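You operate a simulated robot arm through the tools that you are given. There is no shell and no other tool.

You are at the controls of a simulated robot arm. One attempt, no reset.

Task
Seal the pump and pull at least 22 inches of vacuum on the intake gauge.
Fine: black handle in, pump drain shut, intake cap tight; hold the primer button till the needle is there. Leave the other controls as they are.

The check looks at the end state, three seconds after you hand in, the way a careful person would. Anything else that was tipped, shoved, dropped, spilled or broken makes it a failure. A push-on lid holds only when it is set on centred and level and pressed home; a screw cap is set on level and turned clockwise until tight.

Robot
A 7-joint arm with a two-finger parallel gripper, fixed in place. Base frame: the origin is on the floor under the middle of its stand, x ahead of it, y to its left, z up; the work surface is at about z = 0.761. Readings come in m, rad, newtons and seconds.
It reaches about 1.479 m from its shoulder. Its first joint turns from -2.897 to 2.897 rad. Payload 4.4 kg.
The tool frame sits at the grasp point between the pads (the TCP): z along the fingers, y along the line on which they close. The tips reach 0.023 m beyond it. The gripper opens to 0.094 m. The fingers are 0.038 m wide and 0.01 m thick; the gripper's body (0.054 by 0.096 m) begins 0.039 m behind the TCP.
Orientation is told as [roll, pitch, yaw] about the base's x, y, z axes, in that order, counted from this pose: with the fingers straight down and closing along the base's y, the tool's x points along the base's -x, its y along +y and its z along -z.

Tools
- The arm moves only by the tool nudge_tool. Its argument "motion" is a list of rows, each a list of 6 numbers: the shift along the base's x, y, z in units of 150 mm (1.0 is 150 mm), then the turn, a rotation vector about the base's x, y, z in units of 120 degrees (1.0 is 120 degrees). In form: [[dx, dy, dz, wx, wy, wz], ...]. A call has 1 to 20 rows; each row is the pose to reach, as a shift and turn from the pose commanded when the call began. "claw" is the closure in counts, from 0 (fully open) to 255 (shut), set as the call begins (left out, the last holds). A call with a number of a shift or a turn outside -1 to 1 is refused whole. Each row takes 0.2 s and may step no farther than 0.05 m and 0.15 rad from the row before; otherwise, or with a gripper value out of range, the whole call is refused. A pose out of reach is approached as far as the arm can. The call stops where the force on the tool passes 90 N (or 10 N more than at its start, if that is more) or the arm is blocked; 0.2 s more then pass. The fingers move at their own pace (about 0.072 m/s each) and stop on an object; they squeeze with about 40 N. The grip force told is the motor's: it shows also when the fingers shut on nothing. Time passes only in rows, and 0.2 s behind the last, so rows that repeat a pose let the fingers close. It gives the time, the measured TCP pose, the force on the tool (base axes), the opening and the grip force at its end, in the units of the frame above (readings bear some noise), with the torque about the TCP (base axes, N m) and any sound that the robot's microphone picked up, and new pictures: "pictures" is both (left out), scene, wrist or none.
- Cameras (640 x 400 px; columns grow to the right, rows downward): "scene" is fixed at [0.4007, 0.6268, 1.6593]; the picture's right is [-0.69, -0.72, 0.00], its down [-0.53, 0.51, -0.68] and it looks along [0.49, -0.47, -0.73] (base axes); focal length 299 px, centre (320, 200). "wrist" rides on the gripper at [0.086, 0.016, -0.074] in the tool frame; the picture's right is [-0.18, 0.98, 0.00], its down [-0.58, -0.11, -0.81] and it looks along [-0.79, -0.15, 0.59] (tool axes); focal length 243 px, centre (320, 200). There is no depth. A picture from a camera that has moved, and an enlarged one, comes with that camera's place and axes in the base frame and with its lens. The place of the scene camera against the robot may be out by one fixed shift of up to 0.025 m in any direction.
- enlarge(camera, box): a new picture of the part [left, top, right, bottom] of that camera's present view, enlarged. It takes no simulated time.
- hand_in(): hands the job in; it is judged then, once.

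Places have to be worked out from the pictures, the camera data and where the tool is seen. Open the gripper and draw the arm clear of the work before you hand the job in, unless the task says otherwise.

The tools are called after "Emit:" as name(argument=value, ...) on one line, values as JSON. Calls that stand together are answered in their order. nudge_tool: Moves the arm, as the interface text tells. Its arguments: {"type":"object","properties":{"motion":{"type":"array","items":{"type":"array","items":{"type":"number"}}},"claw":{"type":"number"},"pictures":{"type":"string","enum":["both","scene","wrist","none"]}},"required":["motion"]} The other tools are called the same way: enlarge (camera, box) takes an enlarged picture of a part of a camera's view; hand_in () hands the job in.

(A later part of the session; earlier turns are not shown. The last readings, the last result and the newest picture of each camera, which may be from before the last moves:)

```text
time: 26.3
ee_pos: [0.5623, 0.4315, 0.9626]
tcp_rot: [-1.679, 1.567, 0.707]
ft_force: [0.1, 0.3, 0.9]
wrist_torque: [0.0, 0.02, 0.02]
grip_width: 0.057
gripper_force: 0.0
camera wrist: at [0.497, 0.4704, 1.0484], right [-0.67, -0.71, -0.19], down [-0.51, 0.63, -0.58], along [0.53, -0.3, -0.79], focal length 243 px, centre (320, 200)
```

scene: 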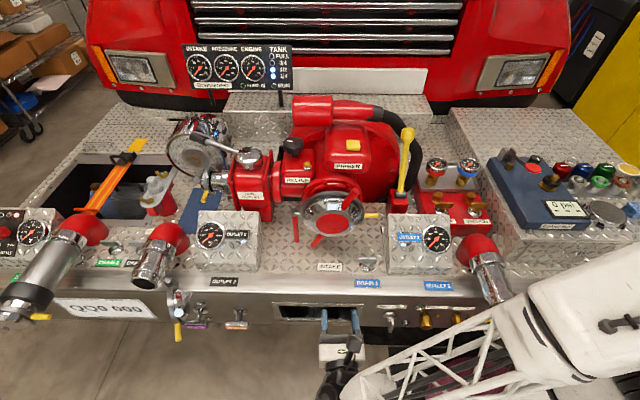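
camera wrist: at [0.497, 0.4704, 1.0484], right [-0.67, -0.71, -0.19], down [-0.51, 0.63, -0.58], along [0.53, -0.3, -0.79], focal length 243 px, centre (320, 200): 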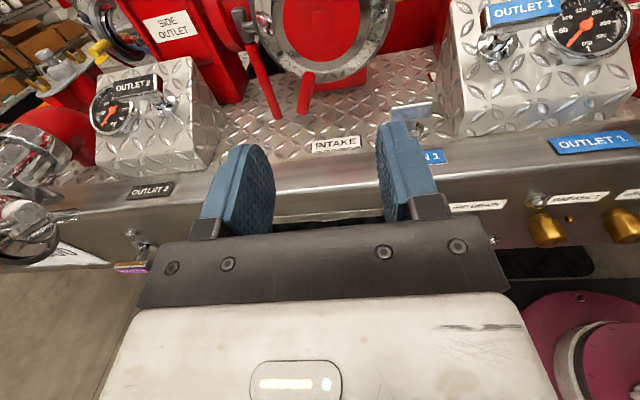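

Continue toward the drain: now to about R 0.218, F 0.23, z 0.85.

Emit:
nudge_tool(motion=[[-0.194, -0.163, -0.146, 0, 0, 0], [-0.387, -0.327, -0.292, 0, 0, 0], [-0.581, -0.49, -0.438, 0, 0, 0], [-0.774, -0.654, -0.584, 0, 0, 0], [-0.968, -0.817, -0.73, 0, 0, 0]], pictures="both")

```text
time: 27.5
ee_pos: [0.4196, 0.307, 0.8528]
tcp_rot: [-1.732, 1.565, 0.651]
ft_force: [0.3, 0.4, -0.4]
wrist_torque: [-0.01, -0.02, 0.01]
grip_width: 0.0573
gripper_force: 0.0
camera wrist: at [0.3541, 0.3455, 0.9406], right [-0.67, -0.71, -0.19], down [-0.51, 0.63, -0.58], along [0.53, -0.3, -0.79], focal length 243 px, centre (320, 200)
```

scene: 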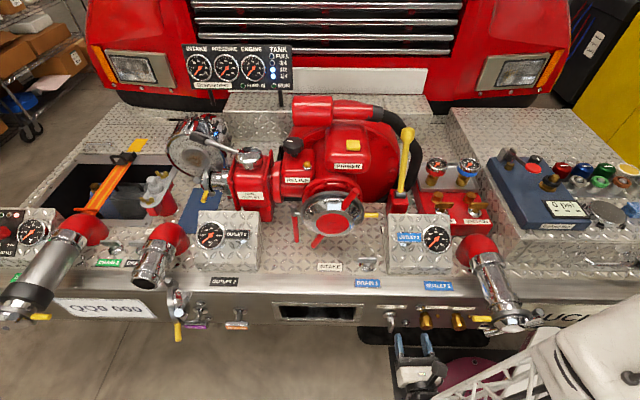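
wrist: 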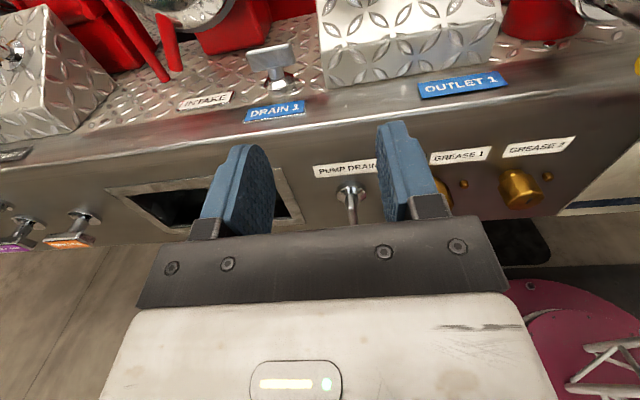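

Emit:
enlarge(camera="wrist", box=[290, 130, 410, 230])

```text
4.00 times, centred on (350, 180) of wrist
camera zoom: at [0.3541, 0.3455, 0.9406], right [-0.67, -0.71, -0.19], down [-0.51, 0.63, -0.58], along [0.53, -0.3, -0.79], focal length 970 px, centre (200, 280)
```

zoom: 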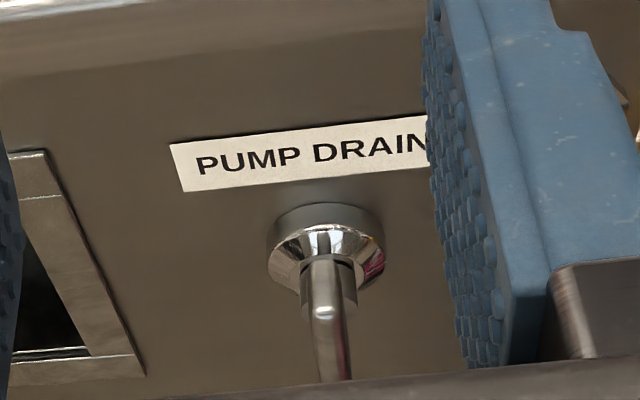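

The blade is edge-on just right of centre (R ≈ 0.225). I'll lower the gripper straight down in front of it, then look again.

Emit:
nudge_tool(motion=[[-0.008, -0.008, -0.25, 0, 0, 0], [-0.016, -0.017, -0.5, 0, 0, 0], [-0.024, -0.025, -0.75, 0, 0, 0], [-0.032, -0.034, -1.0, 0, 0, 0]], pictures="both")

```text
time: 28.5
ee_pos: [0.4145, 0.3033, 0.7039]
tcp_rot: [-1.616, 1.565, 0.764]
ft_force: [-0.4, 0.1, 0.5]
wrist_torque: [0.0, 0.01, 0.01]
grip_width: 0.0576
gripper_force: 0.1
camera wrist: at [0.3491, 0.3421, 0.7901], right [-0.67, -0.71, -0.19], down [-0.51, 0.63, -0.58], along [0.53, -0.3, -0.79], focal length 243 px, centre (320, 200)
```

scene: 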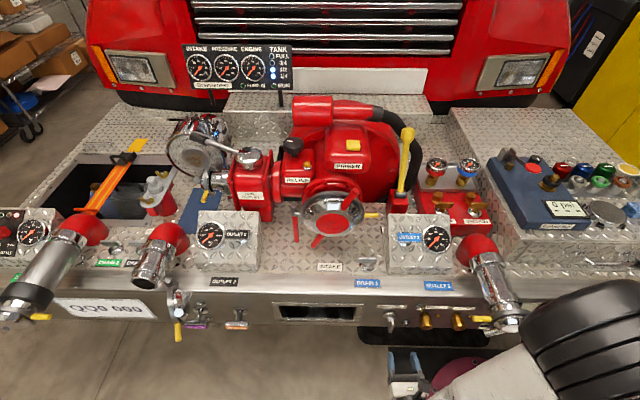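
wrist: 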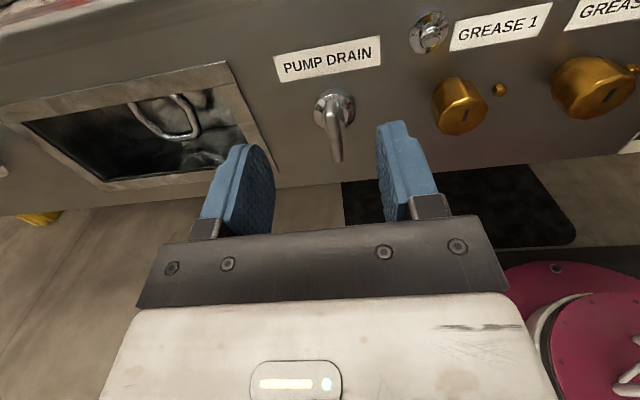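

Emit:
enlarge(camera="wrist", box=[260, 60, 420, 200])

```text
2.86 times, centred on (340, 130) of wrist
camera zoom: at [0.3491, 0.3421, 0.7901], right [-0.67, -0.71, -0.19], down [-0.51, 0.63, -0.58], along [0.53, -0.3, -0.79], focal length 693 px, centre (263, 400)
```

zoom: 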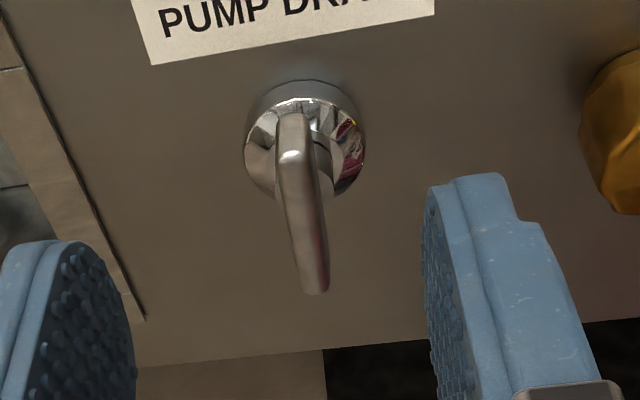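

The blade is vertical at R ≈ 0.2275, z ≈ 0.643, spanning F 0.339–0.365. I'll lower to its height and move forward so the pads straddle it.

Emit:
nudge_tool(motion=[[-0.009, -0.009, -0.2, 0, 0, 0], [-0.017, -0.017, -0.407, 0, 0, 0], [0.106, -0.135, -0.407, 0, 0, 0], [0.229, -0.252, -0.407, 0, 0, 0], [0.352, -0.37, -0.407, 0, 0, 0], [0.474, -0.488, -0.407, 0, 0, 0]], pictures="both")

```text
time: 29.9
ee_pos: [0.4841, 0.2302, 0.6412]
tcp_rot: [-1.687, 1.567, 0.697]
ft_force: [0.4, 0.6, -0.6]
wrist_torque: [0.0, -0.01, 0.02]
grip_width: 0.0572
gripper_force: 0.0
camera wrist: at [0.4184, 0.2688, 0.7285], right [-0.67, -0.71, -0.19], down [-0.51, 0.63, -0.58], along [0.53, -0.3, -0.79], focal length 243 px, centre (320, 200)
```

scene: 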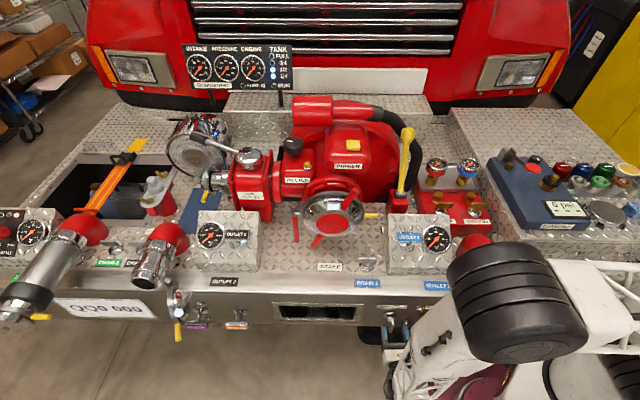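
wrist: 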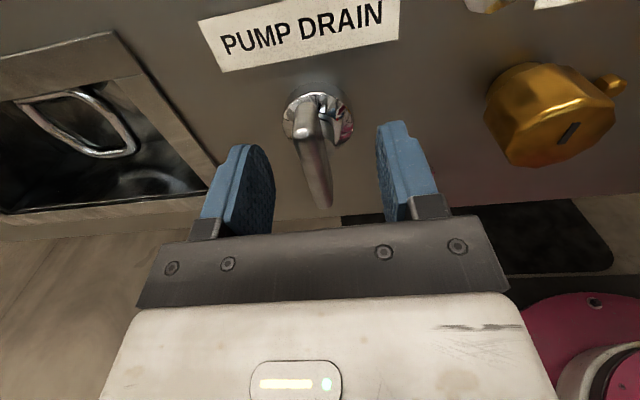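

The pads straddle the drain blade, centred within a few millimetres. I close on it.

Emit:
nudge_tool(motion=[[0, 0, 0, 0, 0, 0], [0, 0, 0.01, 0, 0, 0], [0, 0, 0.02, 0, 0, 0], [0, 0, 0.02, 0, 0, 0]], claw=255, pictures="wrist")

```text
time: 31.0
ee_pos: [0.4871, 0.2345, 0.6453]
tcp_rot: [-1.469, 1.561, 0.919]
ft_force: [2.1, 8.5, -11.6]
wrist_torque: [0.66, 0.51, -0.28]
grip_width: 0.0121
gripper_force: 44.9
stopped in row 4: the force on the tool passed its limit at 93 N (the readings are from after the stop); the commanded pose is now the measured one
camera wrist: at [0.4207, 0.2717, 0.7321], right [-0.67, -0.71, -0.19], down [-0.51, 0.64, -0.58], along [0.54, -0.29, -0.79], focal length 243 px, centre (320, 200)
```

wrist: 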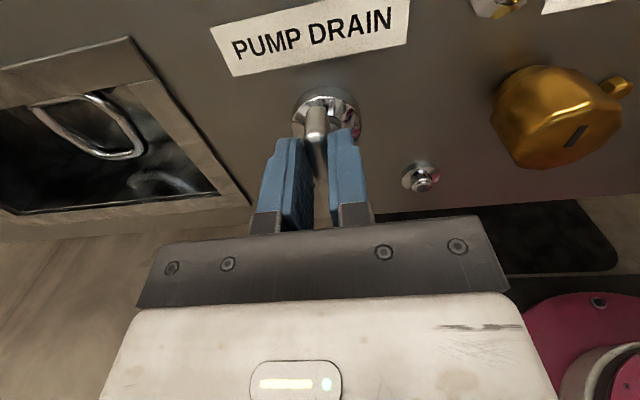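

The blade is gripped (12 mm thick), its axis at R ≈ 0.223. I now turn it clockwise (seen from the front) a little and check the torque.

Emit:
nudge_tool(motion=[[0.0, 0.0, 0, 0.0172, -0.0165, 0], [0.0, 0.0, 0, 0.0345, -0.033, 0], [0, 0, 0, 0.0517, -0.0496, 0], [0, 0, 0, 0.069, -0.0661, 0]], pictures="wrist")

```text
time: 32.0
ee_pos: [0.4844, 0.2319, 0.6438]
tcp_rot: [-1.578, 1.362, 0.806]
ft_force: [-25.2, -29.1, -16.9]
wrist_torque: [-0.88, 0.08, -1.33]
grip_width: 0.0122
gripper_force: 45.1
camera wrist: at [0.4074, 0.258, 0.7266], right [-0.63, -0.67, -0.38], down [-0.43, 0.72, -0.55], along [0.64, -0.18, -0.74], focal length 243 px, centre (320, 200)
```

wrist: 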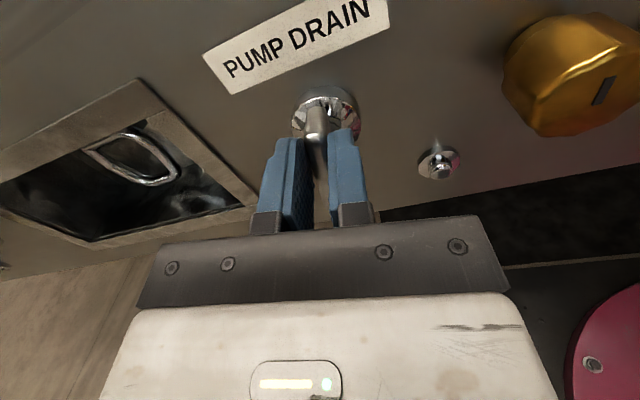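

The valve follows the turn (torque below 1 N·m), but there's a ~40 N side load, so the axis is a few mm to the right. I shift to relieve it and keep turning clockwise.

Emit:
nudge_tool(motion=[[-0.0175, -0.0183, -0.01, 0, 0, 0], [-0.0175, -0.0183, -0.01, 0.0276, -0.0264, 0], [-0.0175, -0.0183, -0.01, 0.0552, -0.0529, 0], [-0.0175, -0.0183, -0.01, 0.0827, -0.0793, 0]], pictures="wrist")

```text
time: 33.0
ee_pos: [0.4819, 0.2291, 0.6426]
tcp_rot: [-1.58, 1.125, 0.805]
ft_force: [-39.2, -38.1, -1.1]
wrist_torque: [-0.78, 0.27, -1.62]
grip_width: 0.0122
gripper_force: 44.7
camera wrist: at [0.3922, 0.2425, 0.7145], right [-0.55, -0.59, -0.59], down [-0.35, 0.81, -0.48], along [0.76, -0.06, -0.65], focal length 243 px, centre (320, 200)
```

wrist: 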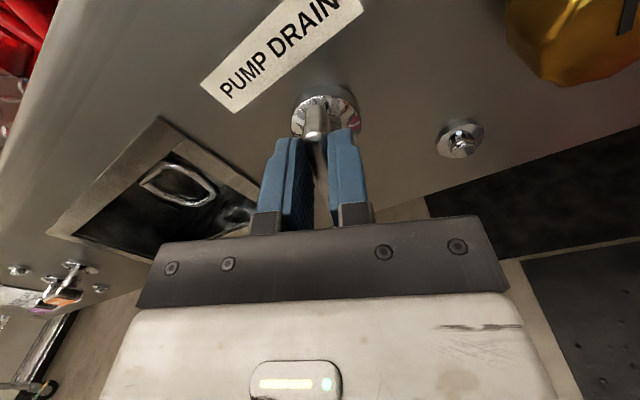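

Turning continues (≈0.45 rad), but the side load grows with angle. Let me look closely at how the blade sits in the pads before going on.

Emit:
enlarge(camera="wrist", box=[240, 70, 400, 240])

Emit:
enlarge(camera="scene", box=[360, 280, 470, 370])

```text
2.35 times, centred on (320, 155) of wrist
camera zoom: at [0.3922, 0.2425, 0.7145], right [-0.55, -0.59, -0.59], down [-0.35, 0.81, -0.48], along [0.76, -0.06, -0.65], focal length 571 px, centre (320, 306)
```

zoom: 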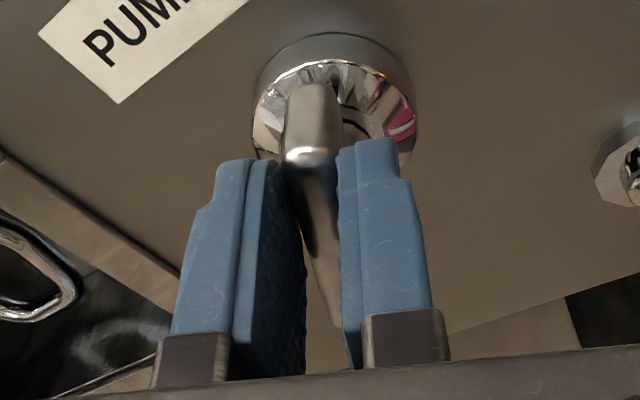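

```text
4.44 times, centred on (415, 325) of scene
camera zoom: at [0.4007, 0.6268, 1.6593], right [-0.69, -0.72, 0.0], down [-0.53, 0.51, -0.68], along [0.49, -0.47, -0.73], focal length 1329 px, centre (-102, -356)
```

zoom: 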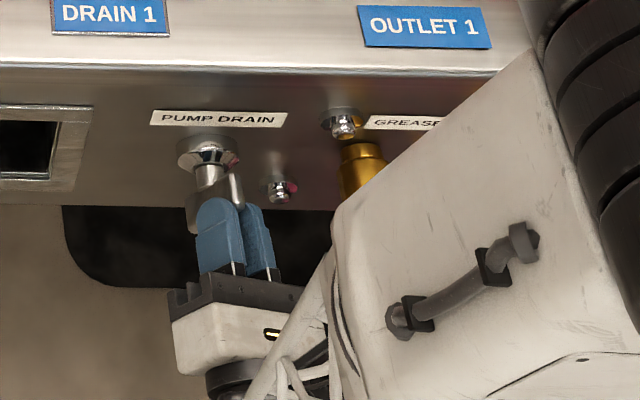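

The blade is following the gripper. I relieve the side load by shifting a few millimetres in the load direction and read the force before turning on.

Emit:
nudge_tool(motion=[[-0.012, -0.0125, 0, 0, 0, 0], [-0.023, -0.024, 0, 0, 0, 0], [-0.023, -0.024, 0, 0, 0, 0]], pictures="none")

```text
time: 33.8
ee_pos: [0.4811, 0.2287, 0.6449]
tcp_rot: [-1.58, 1.12, 0.808]
ft_force: [4.4, 6.5, -30.9]
wrist_torque: [0.57, 0.74, -0.2]
grip_width: 0.0119
gripper_force: 45.1
```

Side load is gone, leaving some downward load — the valve axis lies ~2 cm below my grip point. I follow the corresponding arc while turning another 0.3 rad.

Emit:
nudge_tool(motion=[[-0.005, -0.0054, -0.0062, 0.0258, -0.0248, 0], [-0.0104, -0.0108, -0.0124, 0.0517, -0.0496, 0], [-0.0156, -0.0162, -0.0185, 0.0775, -0.0743, 0], [-0.0208, -0.0216, -0.0247, 0.1034, -0.0991, 0]], pictures="wrist")

```text
time: 34.8
ee_pos: [0.4801, 0.2247, 0.6424]
tcp_rot: [-1.581, 0.816, 0.809]
ft_force: [8.4, 45.0, 9.7]
wrist_torque: [0.43, -0.36, 0.42]
grip_width: 0.0118
gripper_force: 45.2
camera wrist: at [0.3758, 0.2252, 0.6934], right [-0.4, -0.43, -0.81], down [-0.26, 0.9, -0.36], along [0.88, 0.07, -0.47], focal length 243 px, centre (320, 200)
```

wrist: 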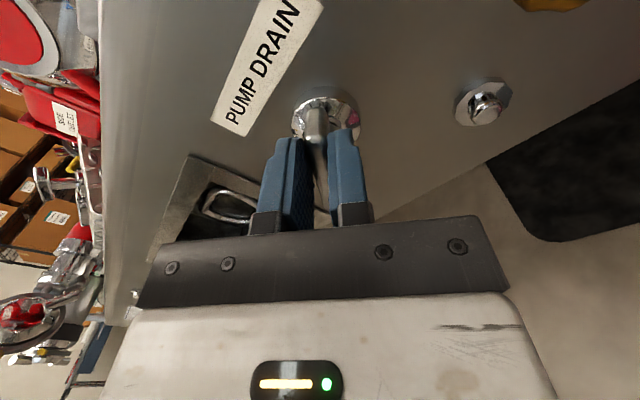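

Half way (0.75 rad). The load has reversed slightly, so I correct a few millimetres back and continue turning 0.3 rad.

Emit:
nudge_tool(motion=[[0.005, 0.024, 0.005, 0, 0, 0], [0.005, 0.024, 0.005, 0.0258, -0.0248, 0], [0.005, 0.024, 0.0, 0.0517, -0.0496, 0], [0.005, 0.024, -0.005, 0.0775, -0.0743, 0], [0.005, 0.024, -0.01, 0.1034, -0.0991, 0]], pictures="wrist")

```text
time: 36.0
ee_pos: [0.4764, 0.2258, 0.6372]
tcp_rot: [-1.578, 0.526, 0.805]
ft_force: [-21.0, -28.0, 1.3]
wrist_torque: [-0.02, 0.32, -1.01]
grip_width: 0.0122
gripper_force: 45.4
camera wrist: at [0.3649, 0.2162, 0.6669], right [-0.22, -0.25, -0.94], down [-0.2, 0.96, -0.2], along [0.95, 0.14, -0.26], focal length 243 px, centre (320, 200)
```

wrist: 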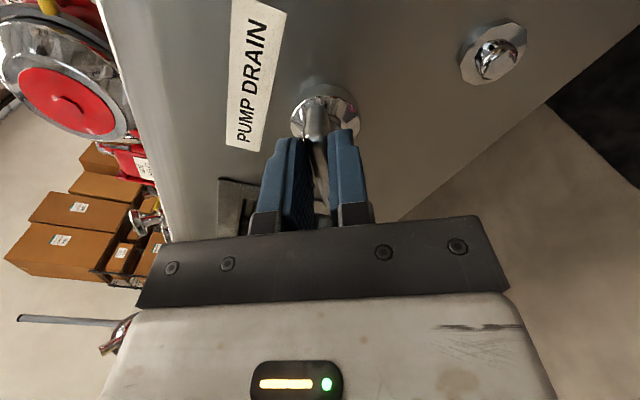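

Turned about 60°. Continue along the arc (slightly right and down) for another 0.3 rad.

Emit:
nudge_tool(motion=[[-0.0093, -0.0096, -0.008, 0, 0, 0], [-0.0185, -0.0192, -0.0165, 0.0258, -0.0248, 0], [-0.0185, -0.0192, -0.022, 0.0517, -0.0496, 0], [-0.0185, -0.0192, -0.0275, 0.0775, -0.0743, 0], [-0.0185, -0.0192, -0.033, 0.1034, -0.0991, 0]], pictures="wrist")

```text
time: 37.2
ee_pos: [0.4752, 0.2254, 0.6333]
tcp_rot: [-1.578, 0.222, 0.807]
ft_force: [24.8, -17.0, -29.3]
wrist_torque: [0.28, 0.84, -0.1]
grip_width: 0.0121
gripper_force: 44.9
camera wrist: at [0.3603, 0.2118, 0.6363], right [-0.02, -0.03, -1.0], down [-0.18, 0.98, -0.03], along [0.98, 0.17, -0.02], focal length 243 px, centre (320, 200)
```

wrist: 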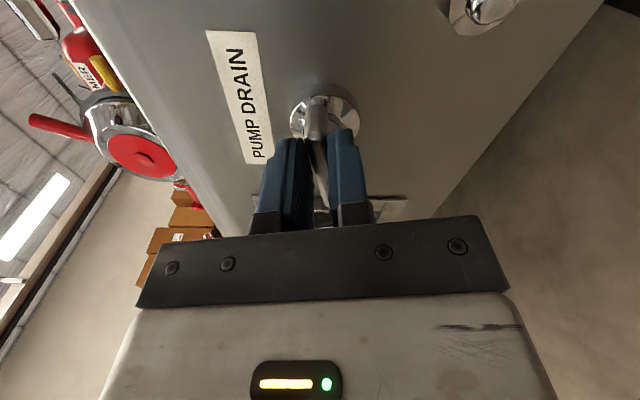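

About 77° turned, still only small torque. Continue to ~90° and watch for the stop.

Emit:
nudge_tool(motion=[[0.0096, -0.0092, -0.015, 0, 0, 0], [0.0096, -0.0092, -0.02, 0.0287, -0.0275, 0], [0.0096, -0.0092, -0.025, 0.0575, -0.0551, 0], [0.0096, -0.0092, -0.03, 0.0862, -0.0826, 0]], pictures="wrist")

```text
time: 38.2
ee_pos: [0.4753, 0.2241, 0.6289]
tcp_rot: [-1.58, -0.029, 0.807]
ft_force: [-7.5, 7.4, 2.3]
wrist_torque: [-1.19, 1.29, -0.01]
grip_width: 0.0119
gripper_force: 45.1
camera wrist: at [0.3633, 0.2127, 0.6105], right [0.15, 0.15, -0.98], down [-0.18, 0.98, 0.12], along [0.97, 0.16, 0.18], focal length 243 px, centre (320, 200)
```

wrist: 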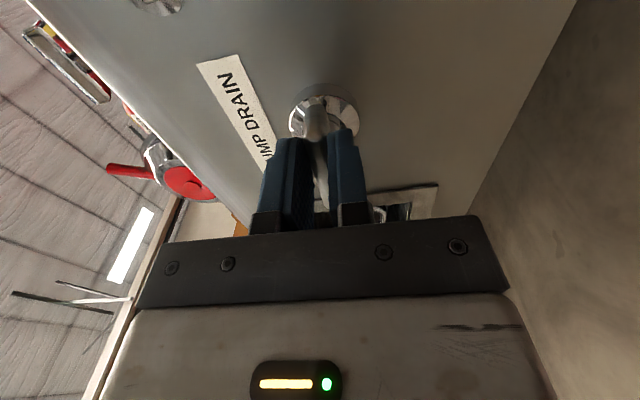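

Now past 90° and the opposing torque has jumped to ~1.75 N·m, suggesting the end stop. A little more turn to confirm.

Emit:
nudge_tool(motion=[[0, 0, 0, 0.0103, -0.0099, 0], [0, 0, 0, 0.0207, -0.0198, 0], [0, 0, 0, 0.0207, -0.0198, 0]], pictures="wrist")

Emit:
enlarge(camera="wrist", box=[240, 70, 400, 240])

```text
time: 39.0
ee_pos: [0.4761, 0.2238, 0.629]
tcp_rot: [-1.579, -0.09, 0.808]
ft_force: [-10.1, 8.1, -13.9]
wrist_torque: [-1.01, 1.61, -0.03]
grip_width: 0.0141
gripper_force: 44.8
camera wrist: at [0.3641, 0.2134, 0.6054], right [0.19, 0.19, -0.96], down [-0.19, 0.97, 0.15], along [0.96, 0.15, 0.22], focal length 243 px, centre (320, 200)
```

wrist: 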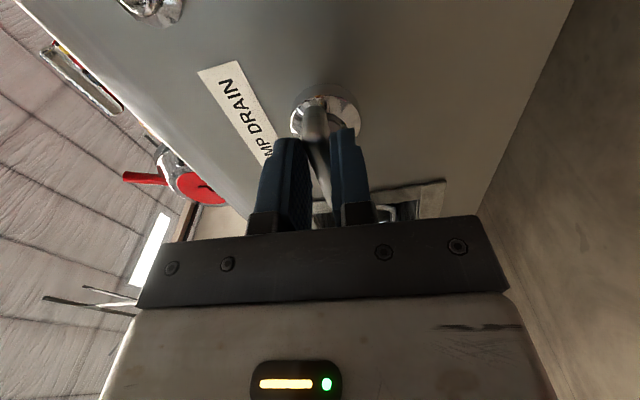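

```text
2.35 times, centred on (320, 155) of wrist
camera zoom: at [0.3641, 0.2134, 0.6054], right [0.19, 0.19, -0.96], down [-0.19, 0.97, 0.15], along [0.96, 0.15, 0.22], focal length 571 px, centre (320, 306)
```

zoom: 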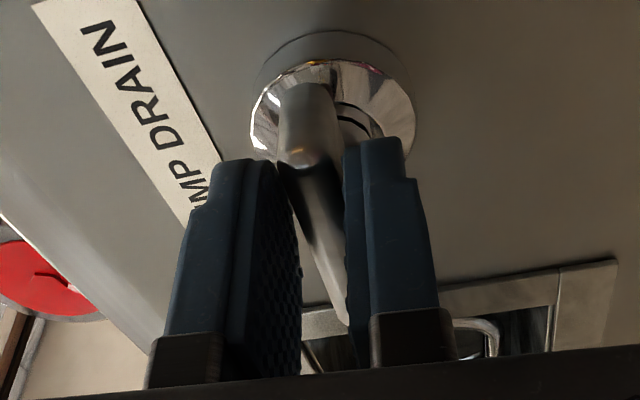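

The pads are being pried apart, so the valve is at its 90° stop, blade horizontal. I unload the twist, open the gripper and back straight out.

Emit:
nudge_tool(motion=[[0, 0, 0, -0.012, 0.0115, 0], [0, 0, 0, -0.025, 0.024, 0]], pictures="none")

Emit:
nudge_tool(motion=[[0, 0, 0, 0, 0, 0], [0, 0, 0, 0, 0, 0], [0, 0, 0, 0, 0, 0], [-0.144, 0.138, 0, 0, 0, 0], [-0.289, 0.277, 0, 0, 0, 0], [-0.433, 0.415, 0, 0, 0, 0], [-0.577, 0.553, 0, 0, 0, 0]], claw=90, pictures="both")

```text
time: 39.6
ee_pos: [0.4752, 0.2239, 0.6301]
tcp_rot: [-1.58, -0.017, 0.806]
ft_force: [-7.6, -0.5, 21.4]
wrist_torque: [-0.51, 0.39, 0.26]
grip_width: 0.0117
gripper_force: 44.8
```

```text
time: 41.2
ee_pos: [0.3894, 0.3087, 0.6283]
tcp_rot: [-1.58, -0.017, 0.804]
ft_force: [0.1, 0.7, -0.3]
wrist_torque: [-0.01, 0.01, 0.0]
grip_width: 0.0606
gripper_force: 0.0
camera wrist: at [0.276, 0.2964, 0.6109], right [0.15, 0.14, -0.98], down [-0.18, 0.98, 0.11], along [0.97, 0.16, 0.17], focal length 243 px, centre (320, 200)
```

scene: 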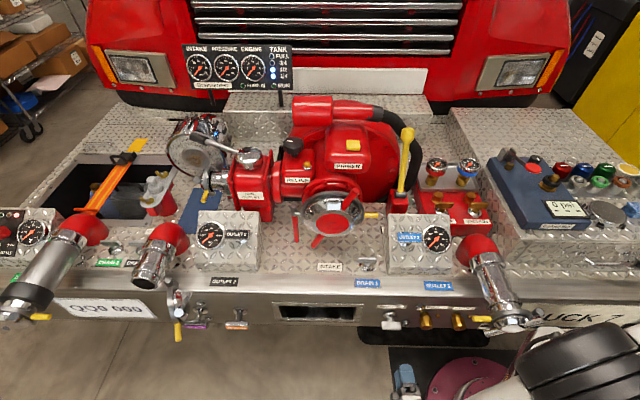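
wrist: 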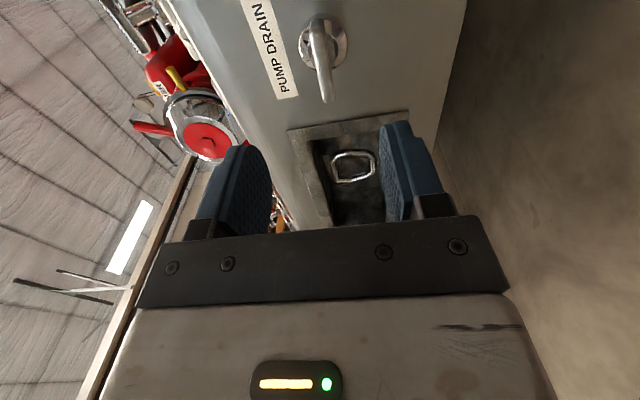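

Emit:
enlarge(camera="scene", box=[360, 290, 440, 345])

Emit:
enlarge(camera="scene", box=[280, 170, 400, 255])

```text
7.27 times, centred on (400, 318) of scene
camera zoom: at [0.4007, 0.6268, 1.6593], right [-0.69, -0.72, 0.0], down [-0.53, 0.51, -0.68], along [0.49, -0.47, -0.73], focal length 2175 px, centre (-262, -654)
```

zoom: 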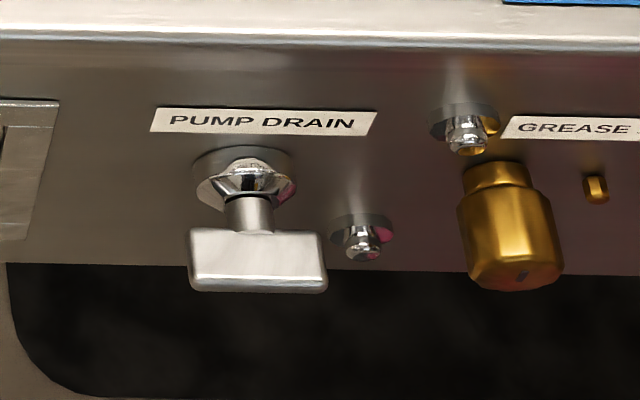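

```text
4.71 times, centred on (340, 212) of scene
camera zoom: at [0.4007, 0.6268, 1.6593], right [-0.69, -0.72, 0.0], down [-0.53, 0.51, -0.68], along [0.49, -0.47, -0.73], focal length 1407 px, centre (226, 141)
```

zoom: 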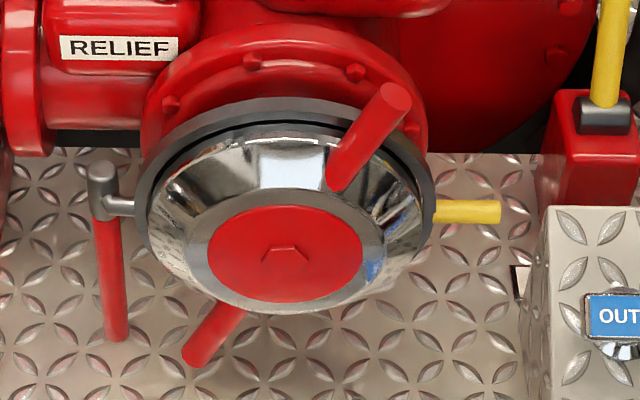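

The pump drain blade is now crosswise like the other (shut) drains. Next the intake cap: I rotate the tool back upright and rise toward the cap.

Emit:
nudge_tool(motion=[[0.042, 0.044, 0.091, -0.0497, 0.0477, 0], [0.084, 0.087, 0.182, -0.0994, 0.0953, 0], [0.126, 0.131, 0.273, -0.1491, 0.143, 0], [0.168, 0.175, 0.364, -0.1988, 0.1907, 0], [0.21, 0.219, 0.455, -0.2485, 0.2383, 0], [0.251, 0.262, 0.545, -0.2983, 0.286, 0], [0.293, 0.306, 0.636, -0.348, 0.3336, 0], [0.335, 0.35, 0.727, -0.3977, 0.3813, 0], [0.377, 0.394, 0.818, -0.4474, 0.429, 0], [0.419, 0.437, 0.909, -0.4971, 0.4766, 0], [0.461, 0.481, 1.0, -0.5468, 0.5243, 0]], claw=255, pictures="both")

```text
time: 43.6
ee_pos: [0.4586, 0.3788, 0.7799]
tcp_rot: [1.437, 1.57, -2.463]
ft_force: [0.5, -0.2, -0.7]
wrist_torque: [0.01, 0.0, -0.02]
grip_width: 0.0002
gripper_force: 40.0
camera wrist: at [0.3937, 0.4169, 0.8664], right [-0.67, -0.72, -0.18], down [-0.51, 0.63, -0.58], along [0.53, -0.3, -0.79], focal length 243 px, centre (320, 200)
```

scene: 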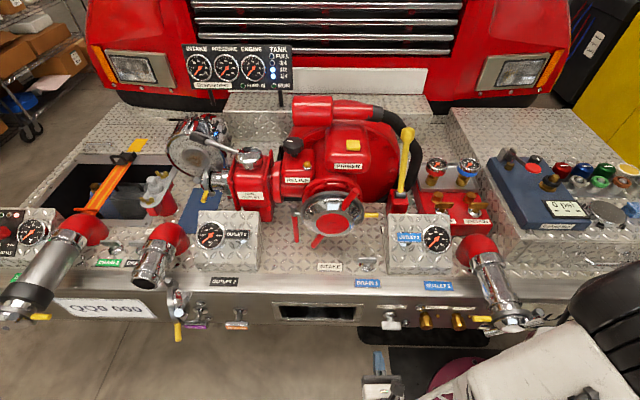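
wrist: 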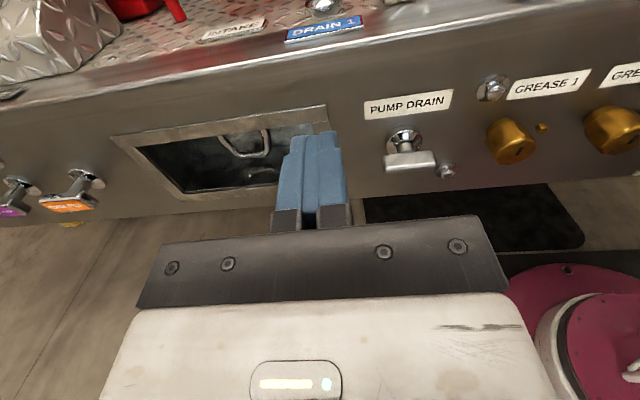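

The drain blade is confirmed horizontal. Now I move up in front of the intake cap for a frontal look.

Emit:
nudge_tool(motion=[[0.1, 0.05, 0.2, 0, 0, 0], [0.2, 0.1, 0.4, 0, 0, 0], [0.3, 0.15, 0.6, 0, 0, 0], [0.4, 0.2, 0.8, 0, 0, 0], [0.5, 0.25, 1.0, 0, 0, 0]], pictures="none")

Emit:
nudge_tool(motion=[[0.065, 0.03, 0.2, 0, 0, 0], [0.13, 0.06, 0.4, 0, 0, 0], [0.195, 0.09, 0.6, 0, 0, 0], [0.195, 0.09, 0.75, 0, 0, 0]], pictures="both")

```text
time: 44.8
ee_pos: [0.5342, 0.4147, 0.9301]
tcp_rot: [0.833, 1.571, -3.061]
ft_force: [-0.2, -0.4, -0.7]
wrist_torque: [0.01, 0.04, 0.01]
grip_width: 0.0
gripper_force: 39.8
```

```text
time: 45.8
ee_pos: [0.5651, 0.4297, 1.0433]
tcp_rot: [0.547, 1.572, 2.934]
ft_force: [0.2, 0.0, -0.2]
wrist_torque: [0.0, 0.01, 0.06]
grip_width: 0.0001
gripper_force: 39.9
camera wrist: at [0.4989, 0.4676, 1.1295], right [-0.67, -0.72, -0.18], down [-0.51, 0.63, -0.58], along [0.53, -0.3, -0.79], focal length 243 px, centre (320, 200)
```

scene: 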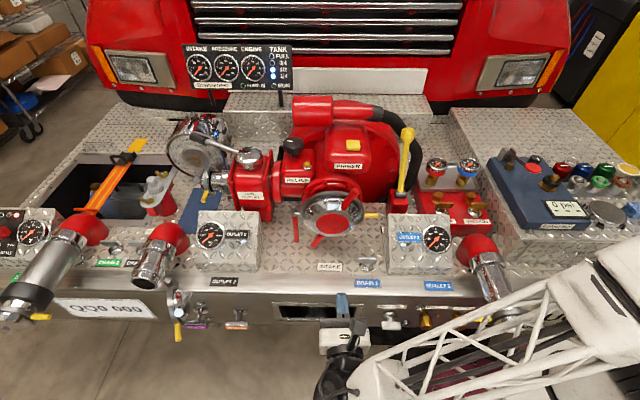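
wrist: 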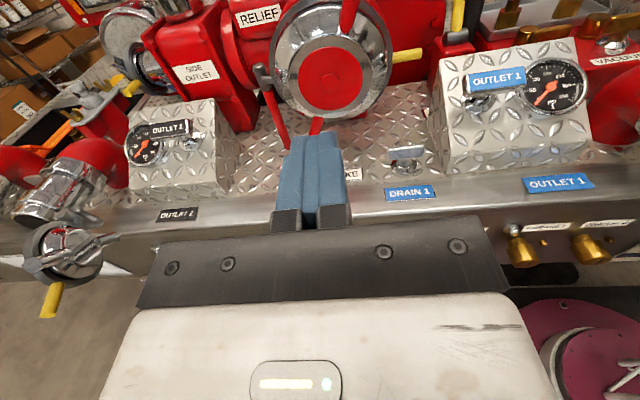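

Emit:
enlarge(camera="wrist", box=[230, 0, 440, 150])

```text
2.67 times, centred on (335, 75) of wrist
camera zoom: at [0.4989, 0.4676, 1.1295], right [-0.67, -0.72, -0.18], down [-0.51, 0.63, -0.58], along [0.53, -0.3, -0.79], focal length 647 px, centre (280, 533)
```

zoom: 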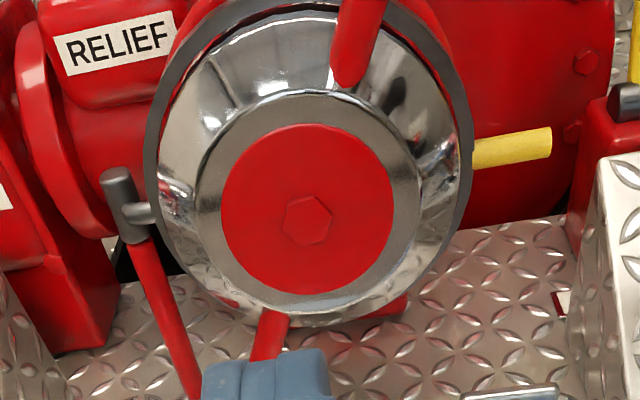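

The cap face centre triangulates to (R 0.026, F 0.556, z 0.935), bars at about 65° reaching radius ~0.15. One more view from the right and higher will fix the bar tips.

Emit:
nudge_tool(motion=[[-0.15, -0.156, 0.167, 0, 0, 0], [-0.3, -0.312, 0.333, 0, 0, 0], [-0.45, -0.469, 0.5, 0, 0, 0], [-0.6, -0.625, 0.667, 0, 0, 0]], pictures="wrist")

Emit:
enlarge(camera="wrist", box=[130, 20, 330, 200])

```text
time: 46.8
ee_pos: [0.4744, 0.3358, 1.1423]
tcp_rot: [-0.909, 1.569, 1.48]
ft_force: [-1.5, 1.2, 1.7]
wrist_torque: [0.09, 0.05, 0.01]
grip_width: 0.0002
gripper_force: 40.3
camera wrist: at [0.4091, 0.3741, 1.2294], right [-0.67, -0.72, -0.19], down [-0.51, 0.63, -0.58], along [0.53, -0.3, -0.79], focal length 243 px, centre (320, 200)
```

wrist: 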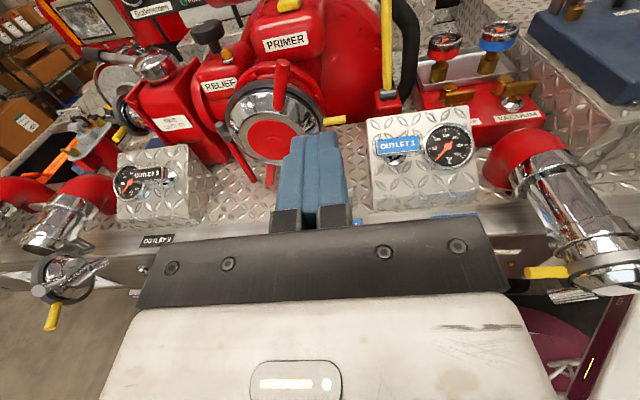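

```text
2.22 times, centred on (230, 110) of wrist
camera zoom: at [0.4091, 0.3741, 1.2294], right [-0.67, -0.72, -0.19], down [-0.51, 0.63, -0.58], along [0.53, -0.3, -0.79], focal length 539 px, centre (520, 400)
```

zoom: 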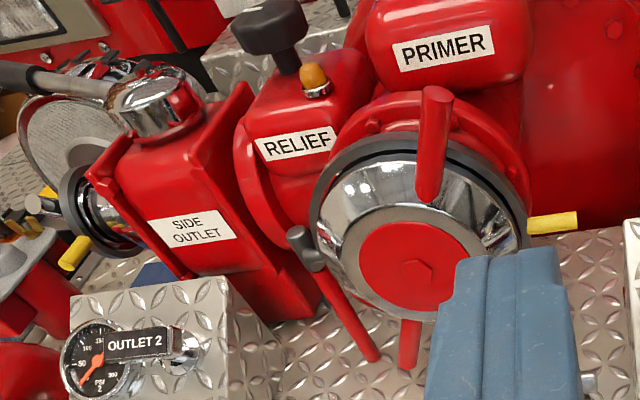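

Bar geometry is now fixed: upper bar from radius 0.068 to 0.146 at 66°, F 0.575; tightening moves it to the right and down. I'll use the closed fingers as a peg on its left side, first lining up in front.

Emit:
nudge_tool(motion=[[0.168, 0.059, -0.099, 0.0289, -0.0277, 0], [0.336, 0.119, -0.198, 0.0577, -0.0554, 0], [0.503, 0.178, -0.296, 0.0866, -0.083, 0], [0.671, 0.238, -0.395, 0.1154, -0.1107, 0], [0.839, 0.297, -0.494, 0.1443, -0.1384, 0]], pictures="both")

```text
time: 48.0
ee_pos: [0.6002, 0.3814, 1.0675]
tcp_rot: [-1.579, 1.15, 0.807]
ft_force: [0.7, -0.1, -0.3]
wrist_torque: [-0.01, -0.01, -0.01]
grip_width: 0.0002
gripper_force: 40.1
camera wrist: at [0.5111, 0.3951, 1.1403], right [-0.56, -0.6, -0.57], down [-0.35, 0.8, -0.49], along [0.75, -0.07, -0.66], focal length 243 px, centre (320, 200)
```

scene: 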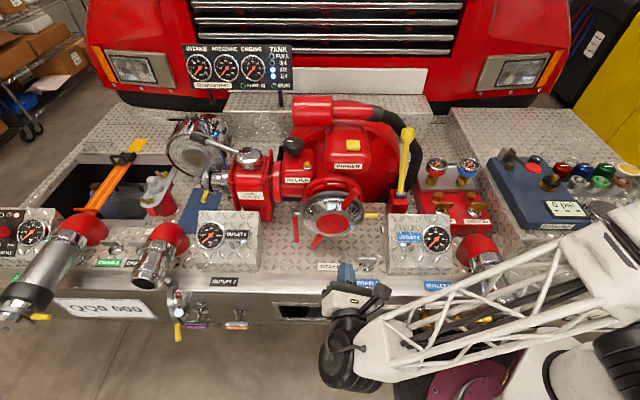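
wrist: 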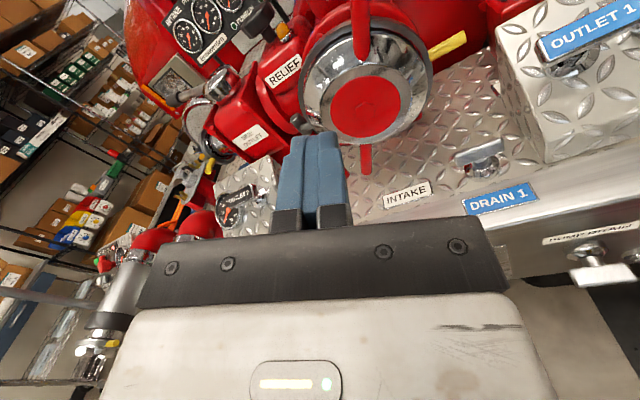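

The bar now lines up vertically in the tool view, with the peg to its left. Moving forward 18 cm, stopping short of the bar plane.

Emit:
nudge_tool(motion=[[0.217, -0.208, 0, 0, 0, 0], [0.433, -0.415, 0, 0, 0, 0], [0.65, -0.623, 0, 0, 0, 0], [0.866, -0.83, 0, 0, 0, 0]], pictures="both")

```text
time: 49.0
ee_pos: [0.7275, 0.2535, 1.0668]
tcp_rot: [-1.58, 1.151, 0.807]
ft_force: [0.1, -0.6, -0.3]
wrist_torque: [0.05, -0.01, 0.02]
grip_width: 0.0
gripper_force: 39.7
camera wrist: at [0.6388, 0.2686, 1.1397], right [-0.56, -0.6, -0.57], down [-0.36, 0.8, -0.49], along [0.75, -0.07, -0.66], focal length 243 px, centre (320, 200)
```

scene: 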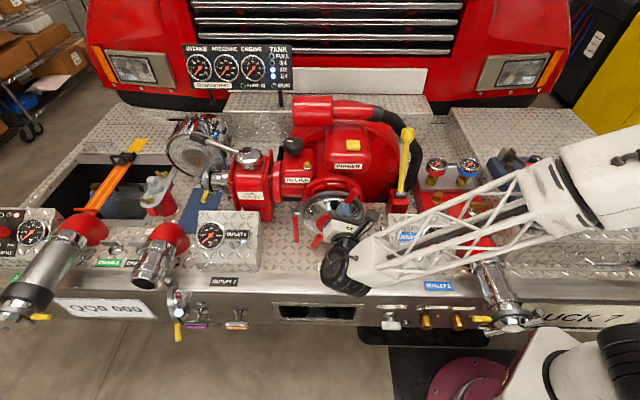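
wrist: 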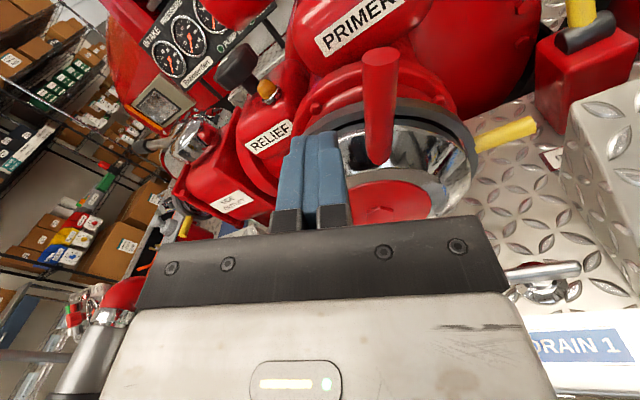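

The peg is left of the bar with clearance. I move forward so the fingertips overlap the bar's depth (tips at F ≈ 0.583).

Emit:
nudge_tool(motion=[[0.106, -0.1015, 0, 0, 0, 0], [0.212, -0.203, 0, 0, 0, 0], [0.3175, -0.3045, 0, 0, 0, 0]], pictures="both")

```text
time: 49.8
ee_pos: [0.7749, 0.2104, 1.0675]
tcp_rot: [-1.579, 1.152, 0.806]
ft_force: [-0.6, 0.7, 1.4]
wrist_torque: [0.0, -0.01, 0.01]
grip_width: 0.0
gripper_force: 39.8
camera wrist: at [0.6867, 0.2249, 1.1399], right [-0.56, -0.6, -0.57], down [-0.36, 0.8, -0.49], along [0.75, -0.07, -0.66], focal length 243 px, centre (320, 200)
```

scene: 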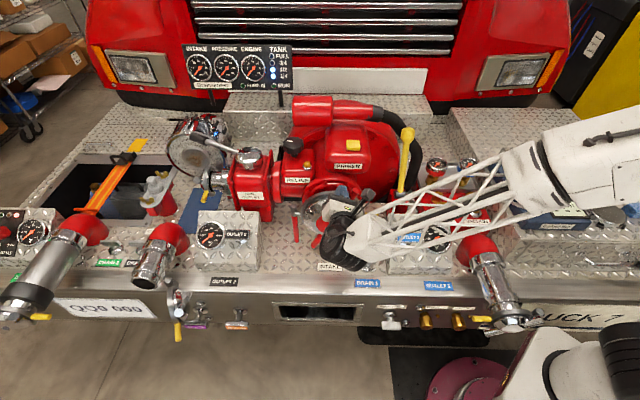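
wrist: 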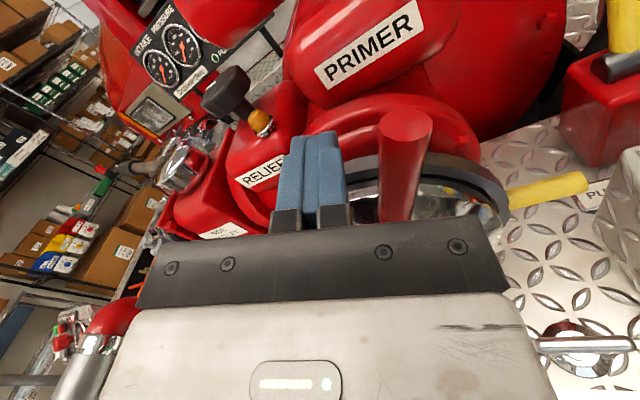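

The bar is ~4 cm right of the peg as expected (tool-frame check agrees). I close the gap and begin pushing clockwise around the cap axis, a few degrees first to feel the resistance.

Emit:
nudge_tool(motion=[[-0.033, -0.044, -0.025, 0, 0, 0], [-0.0667, -0.0887, -0.0493, 0, 0, 0], [-0.0967, -0.12, -0.0627, 0.018, -0.0173, 0], [-0.1267, -0.1513, -0.076, 0.0361, -0.0346, 0]], pictures="both")

```text
time: 50.8
ee_pos: [0.7578, 0.1876, 1.0568]
tcp_rot: [-1.579, 1.047, 0.805]
ft_force: [-1.5, 3.4, 1.9]
wrist_torque: [-0.07, 0.0, -0.06]
grip_width: 0.0003
gripper_force: 39.7
camera wrist: at [0.6638, 0.1964, 1.1242], right [-0.52, -0.55, -0.65], down [-0.32, 0.83, -0.45], along [0.79, -0.03, -0.61], focal length 243 px, centre (320, 200)
```

scene: 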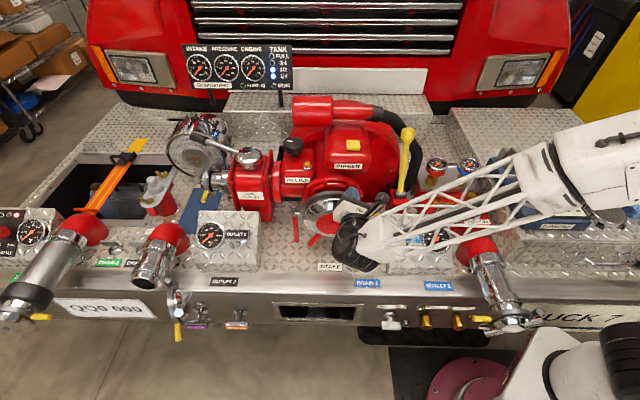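
wrist: 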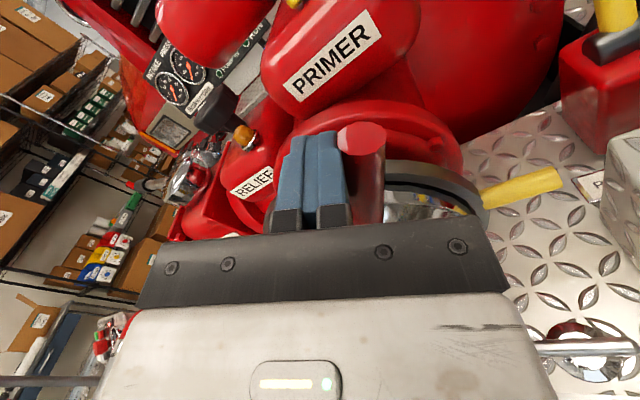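

Contact is made with little force. I continue pushing clockwise in 3° steps to about 18° further.

Emit:
nudge_tool(motion=[[-0.0289, -0.03, -0.0165, 0.018, -0.0173, 0], [-0.0577, -0.0601, -0.0353, 0.0361, -0.0346, 0], [-0.0855, -0.089, -0.0563, 0.0541, -0.0519, 0], [-0.1126, -0.1174, -0.0793, 0.0722, -0.0692, 0], [-0.1386, -0.1445, -0.1047, 0.0902, -0.0865, 0], [-0.1638, -0.1708, -0.132, 0.1083, -0.1038, 0]], pictures="both")

```text
time: 52.2
ee_pos: [0.7338, 0.162, 1.0368]
tcp_rot: [-1.579, 0.732, 0.806]
ft_force: [-1.4, 2.2, -0.8]
wrist_torque: [-0.02, -0.04, -0.01]
grip_width: 0.0
gripper_force: 40.3
camera wrist: at [0.6278, 0.1584, 1.0826], right [-0.35, -0.38, -0.85], down [-0.24, 0.92, -0.31], along [0.9, 0.09, -0.42], focal length 243 px, centre (320, 200)
```

scene: 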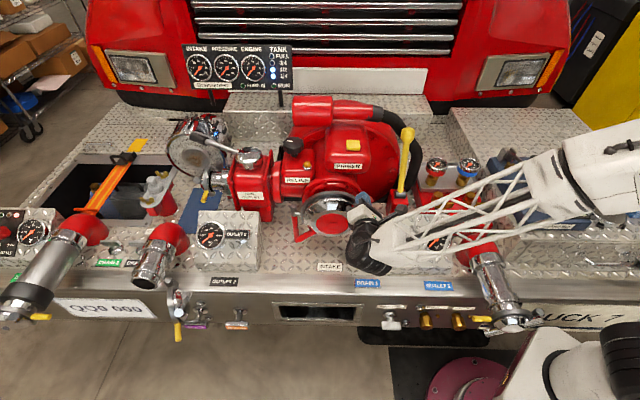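
wrist: 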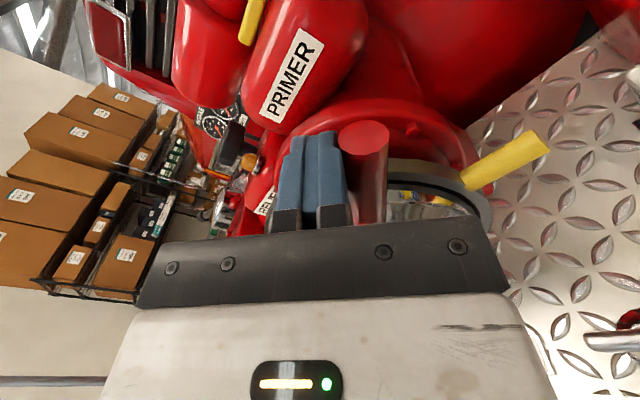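

The cap turns freely with the peg. I check how the lower bar passes the hanging red lever before continuing.

Emit:
enlarge(camera="scene", box=[270, 170, 390, 260])

```text
4.44 times, centred on (330, 215) of scene
camera zoom: at [0.4007, 0.6268, 1.6593], right [-0.69, -0.72, 0.0], down [-0.53, 0.51, -0.68], along [0.49, -0.47, -0.73], focal length 1329 px, centre (276, 133)
```

zoom: 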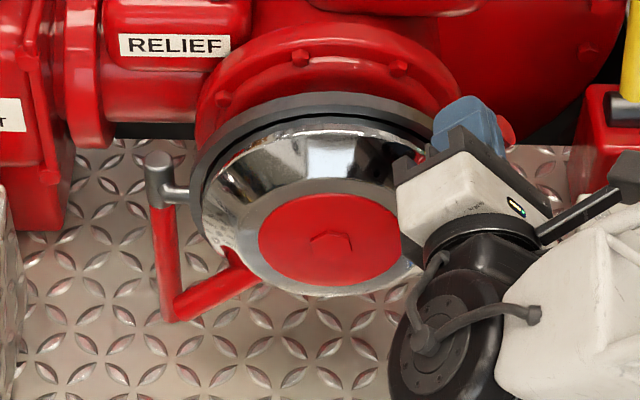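

The hanging lever sits ~3 cm behind the bar's plane, so they clear. I continue turning another 18°.

Emit:
nudge_tool(motion=[[-0.0245, -0.0255, -0.028, 0.018, -0.0173, 0], [-0.048, -0.05, -0.0593, 0.0361, -0.0346, 0], [-0.0697, -0.0727, -0.0913, 0.0541, -0.0519, 0], [-0.09, -0.0938, -0.1253, 0.0722, -0.0692, 0], [-0.1098, -0.1145, -0.1613, 0.0902, -0.0865, 0], [-0.1278, -0.1333, -0.1973, 0.1083, -0.1038, 0]], pictures="both")

```text
time: 53.7
ee_pos: [0.7162, 0.1454, 1.0166]
tcp_rot: [-1.592, 0.405, 0.807]
ft_force: [-10.1, 18.6, 11.7]
wrist_torque: [-0.11, 0.2, -0.4]
grip_width: 0.0001
gripper_force: 40.2
stopped in row 6: the force on the tool passed its limit at 98 N (the readings are from after the stop); the commanded pose is now the measured one
camera wrist: at [0.6044, 0.1343, 1.0358], right [-0.14, -0.17, -0.98], down [-0.19, 0.97, -0.14], along [0.97, 0.16, -0.17], focal length 243 px, centre (320, 200)
```

scene: 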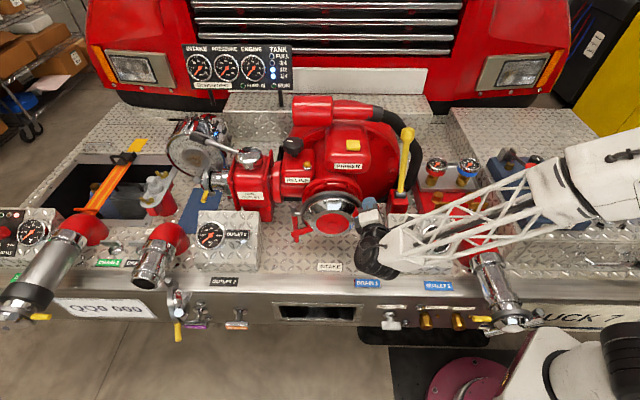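
wrist: 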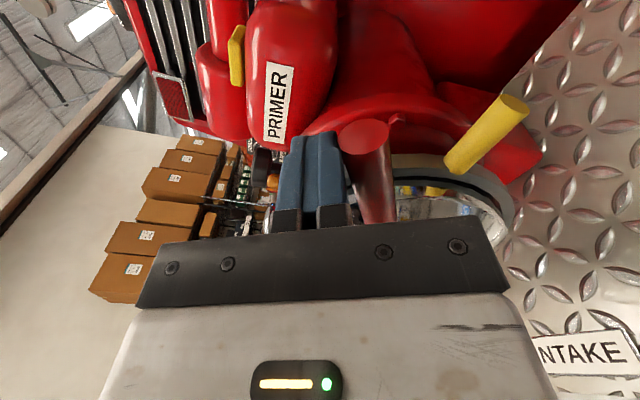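

The turn ran into a firm stop (98 N) after about 36°. I need to see whether that is the cap seating tight or the lower bar touching something, so I enlarge the view.

Emit:
enlarge(camera="scene", box=[270, 170, 390, 260])

Emit:
enlarge(camera="scene", box=[280, 190, 350, 250])

Emit:
enlarge(camera="wrist", box=[260, 90, 540, 240])

```text
4.44 times, centred on (330, 215) of scene
camera zoom: at [0.4007, 0.6268, 1.6593], right [-0.69, -0.72, 0.0], down [-0.53, 0.51, -0.68], along [0.49, -0.47, -0.73], focal length 1329 px, centre (276, 133)
```

zoom: 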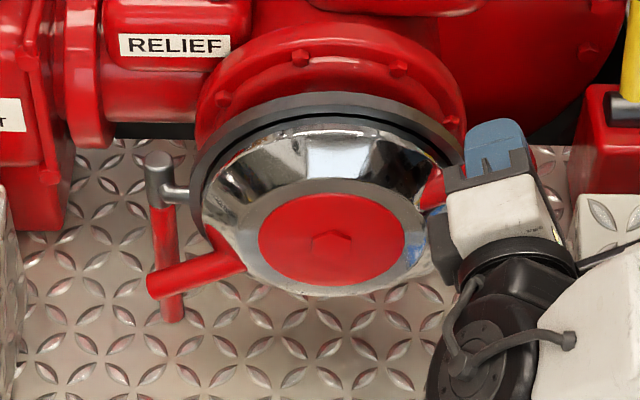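

```text
6.67 times, centred on (315, 220) of scene
camera zoom: at [0.4007, 0.6268, 1.6593], right [-0.69, -0.72, 0.0], down [-0.53, 0.51, -0.68], along [0.49, -0.47, -0.73], focal length 1994 px, centre (353, 67)
```

zoom: 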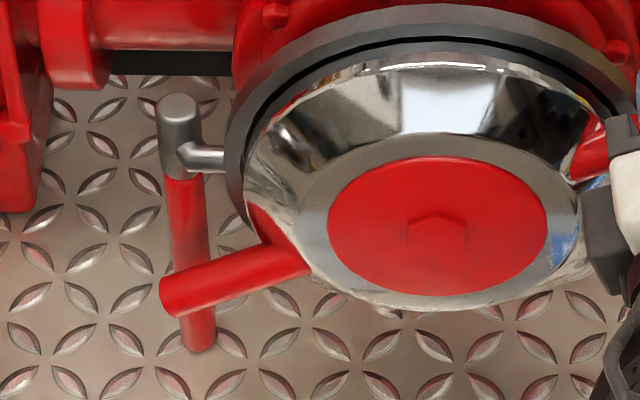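

```text
2.29 times, centred on (400, 165) of wrist
camera zoom: at [0.6044, 0.1343, 1.0358], right [-0.14, -0.17, -0.98], down [-0.19, 0.97, -0.14], along [0.97, 0.16, -0.17], focal length 555 px, centre (137, 280)
```

zoom: 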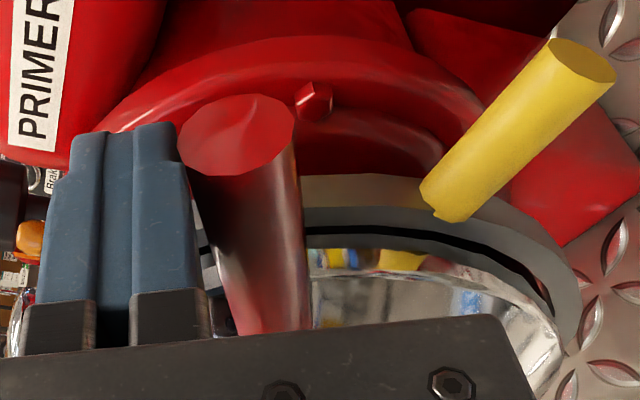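

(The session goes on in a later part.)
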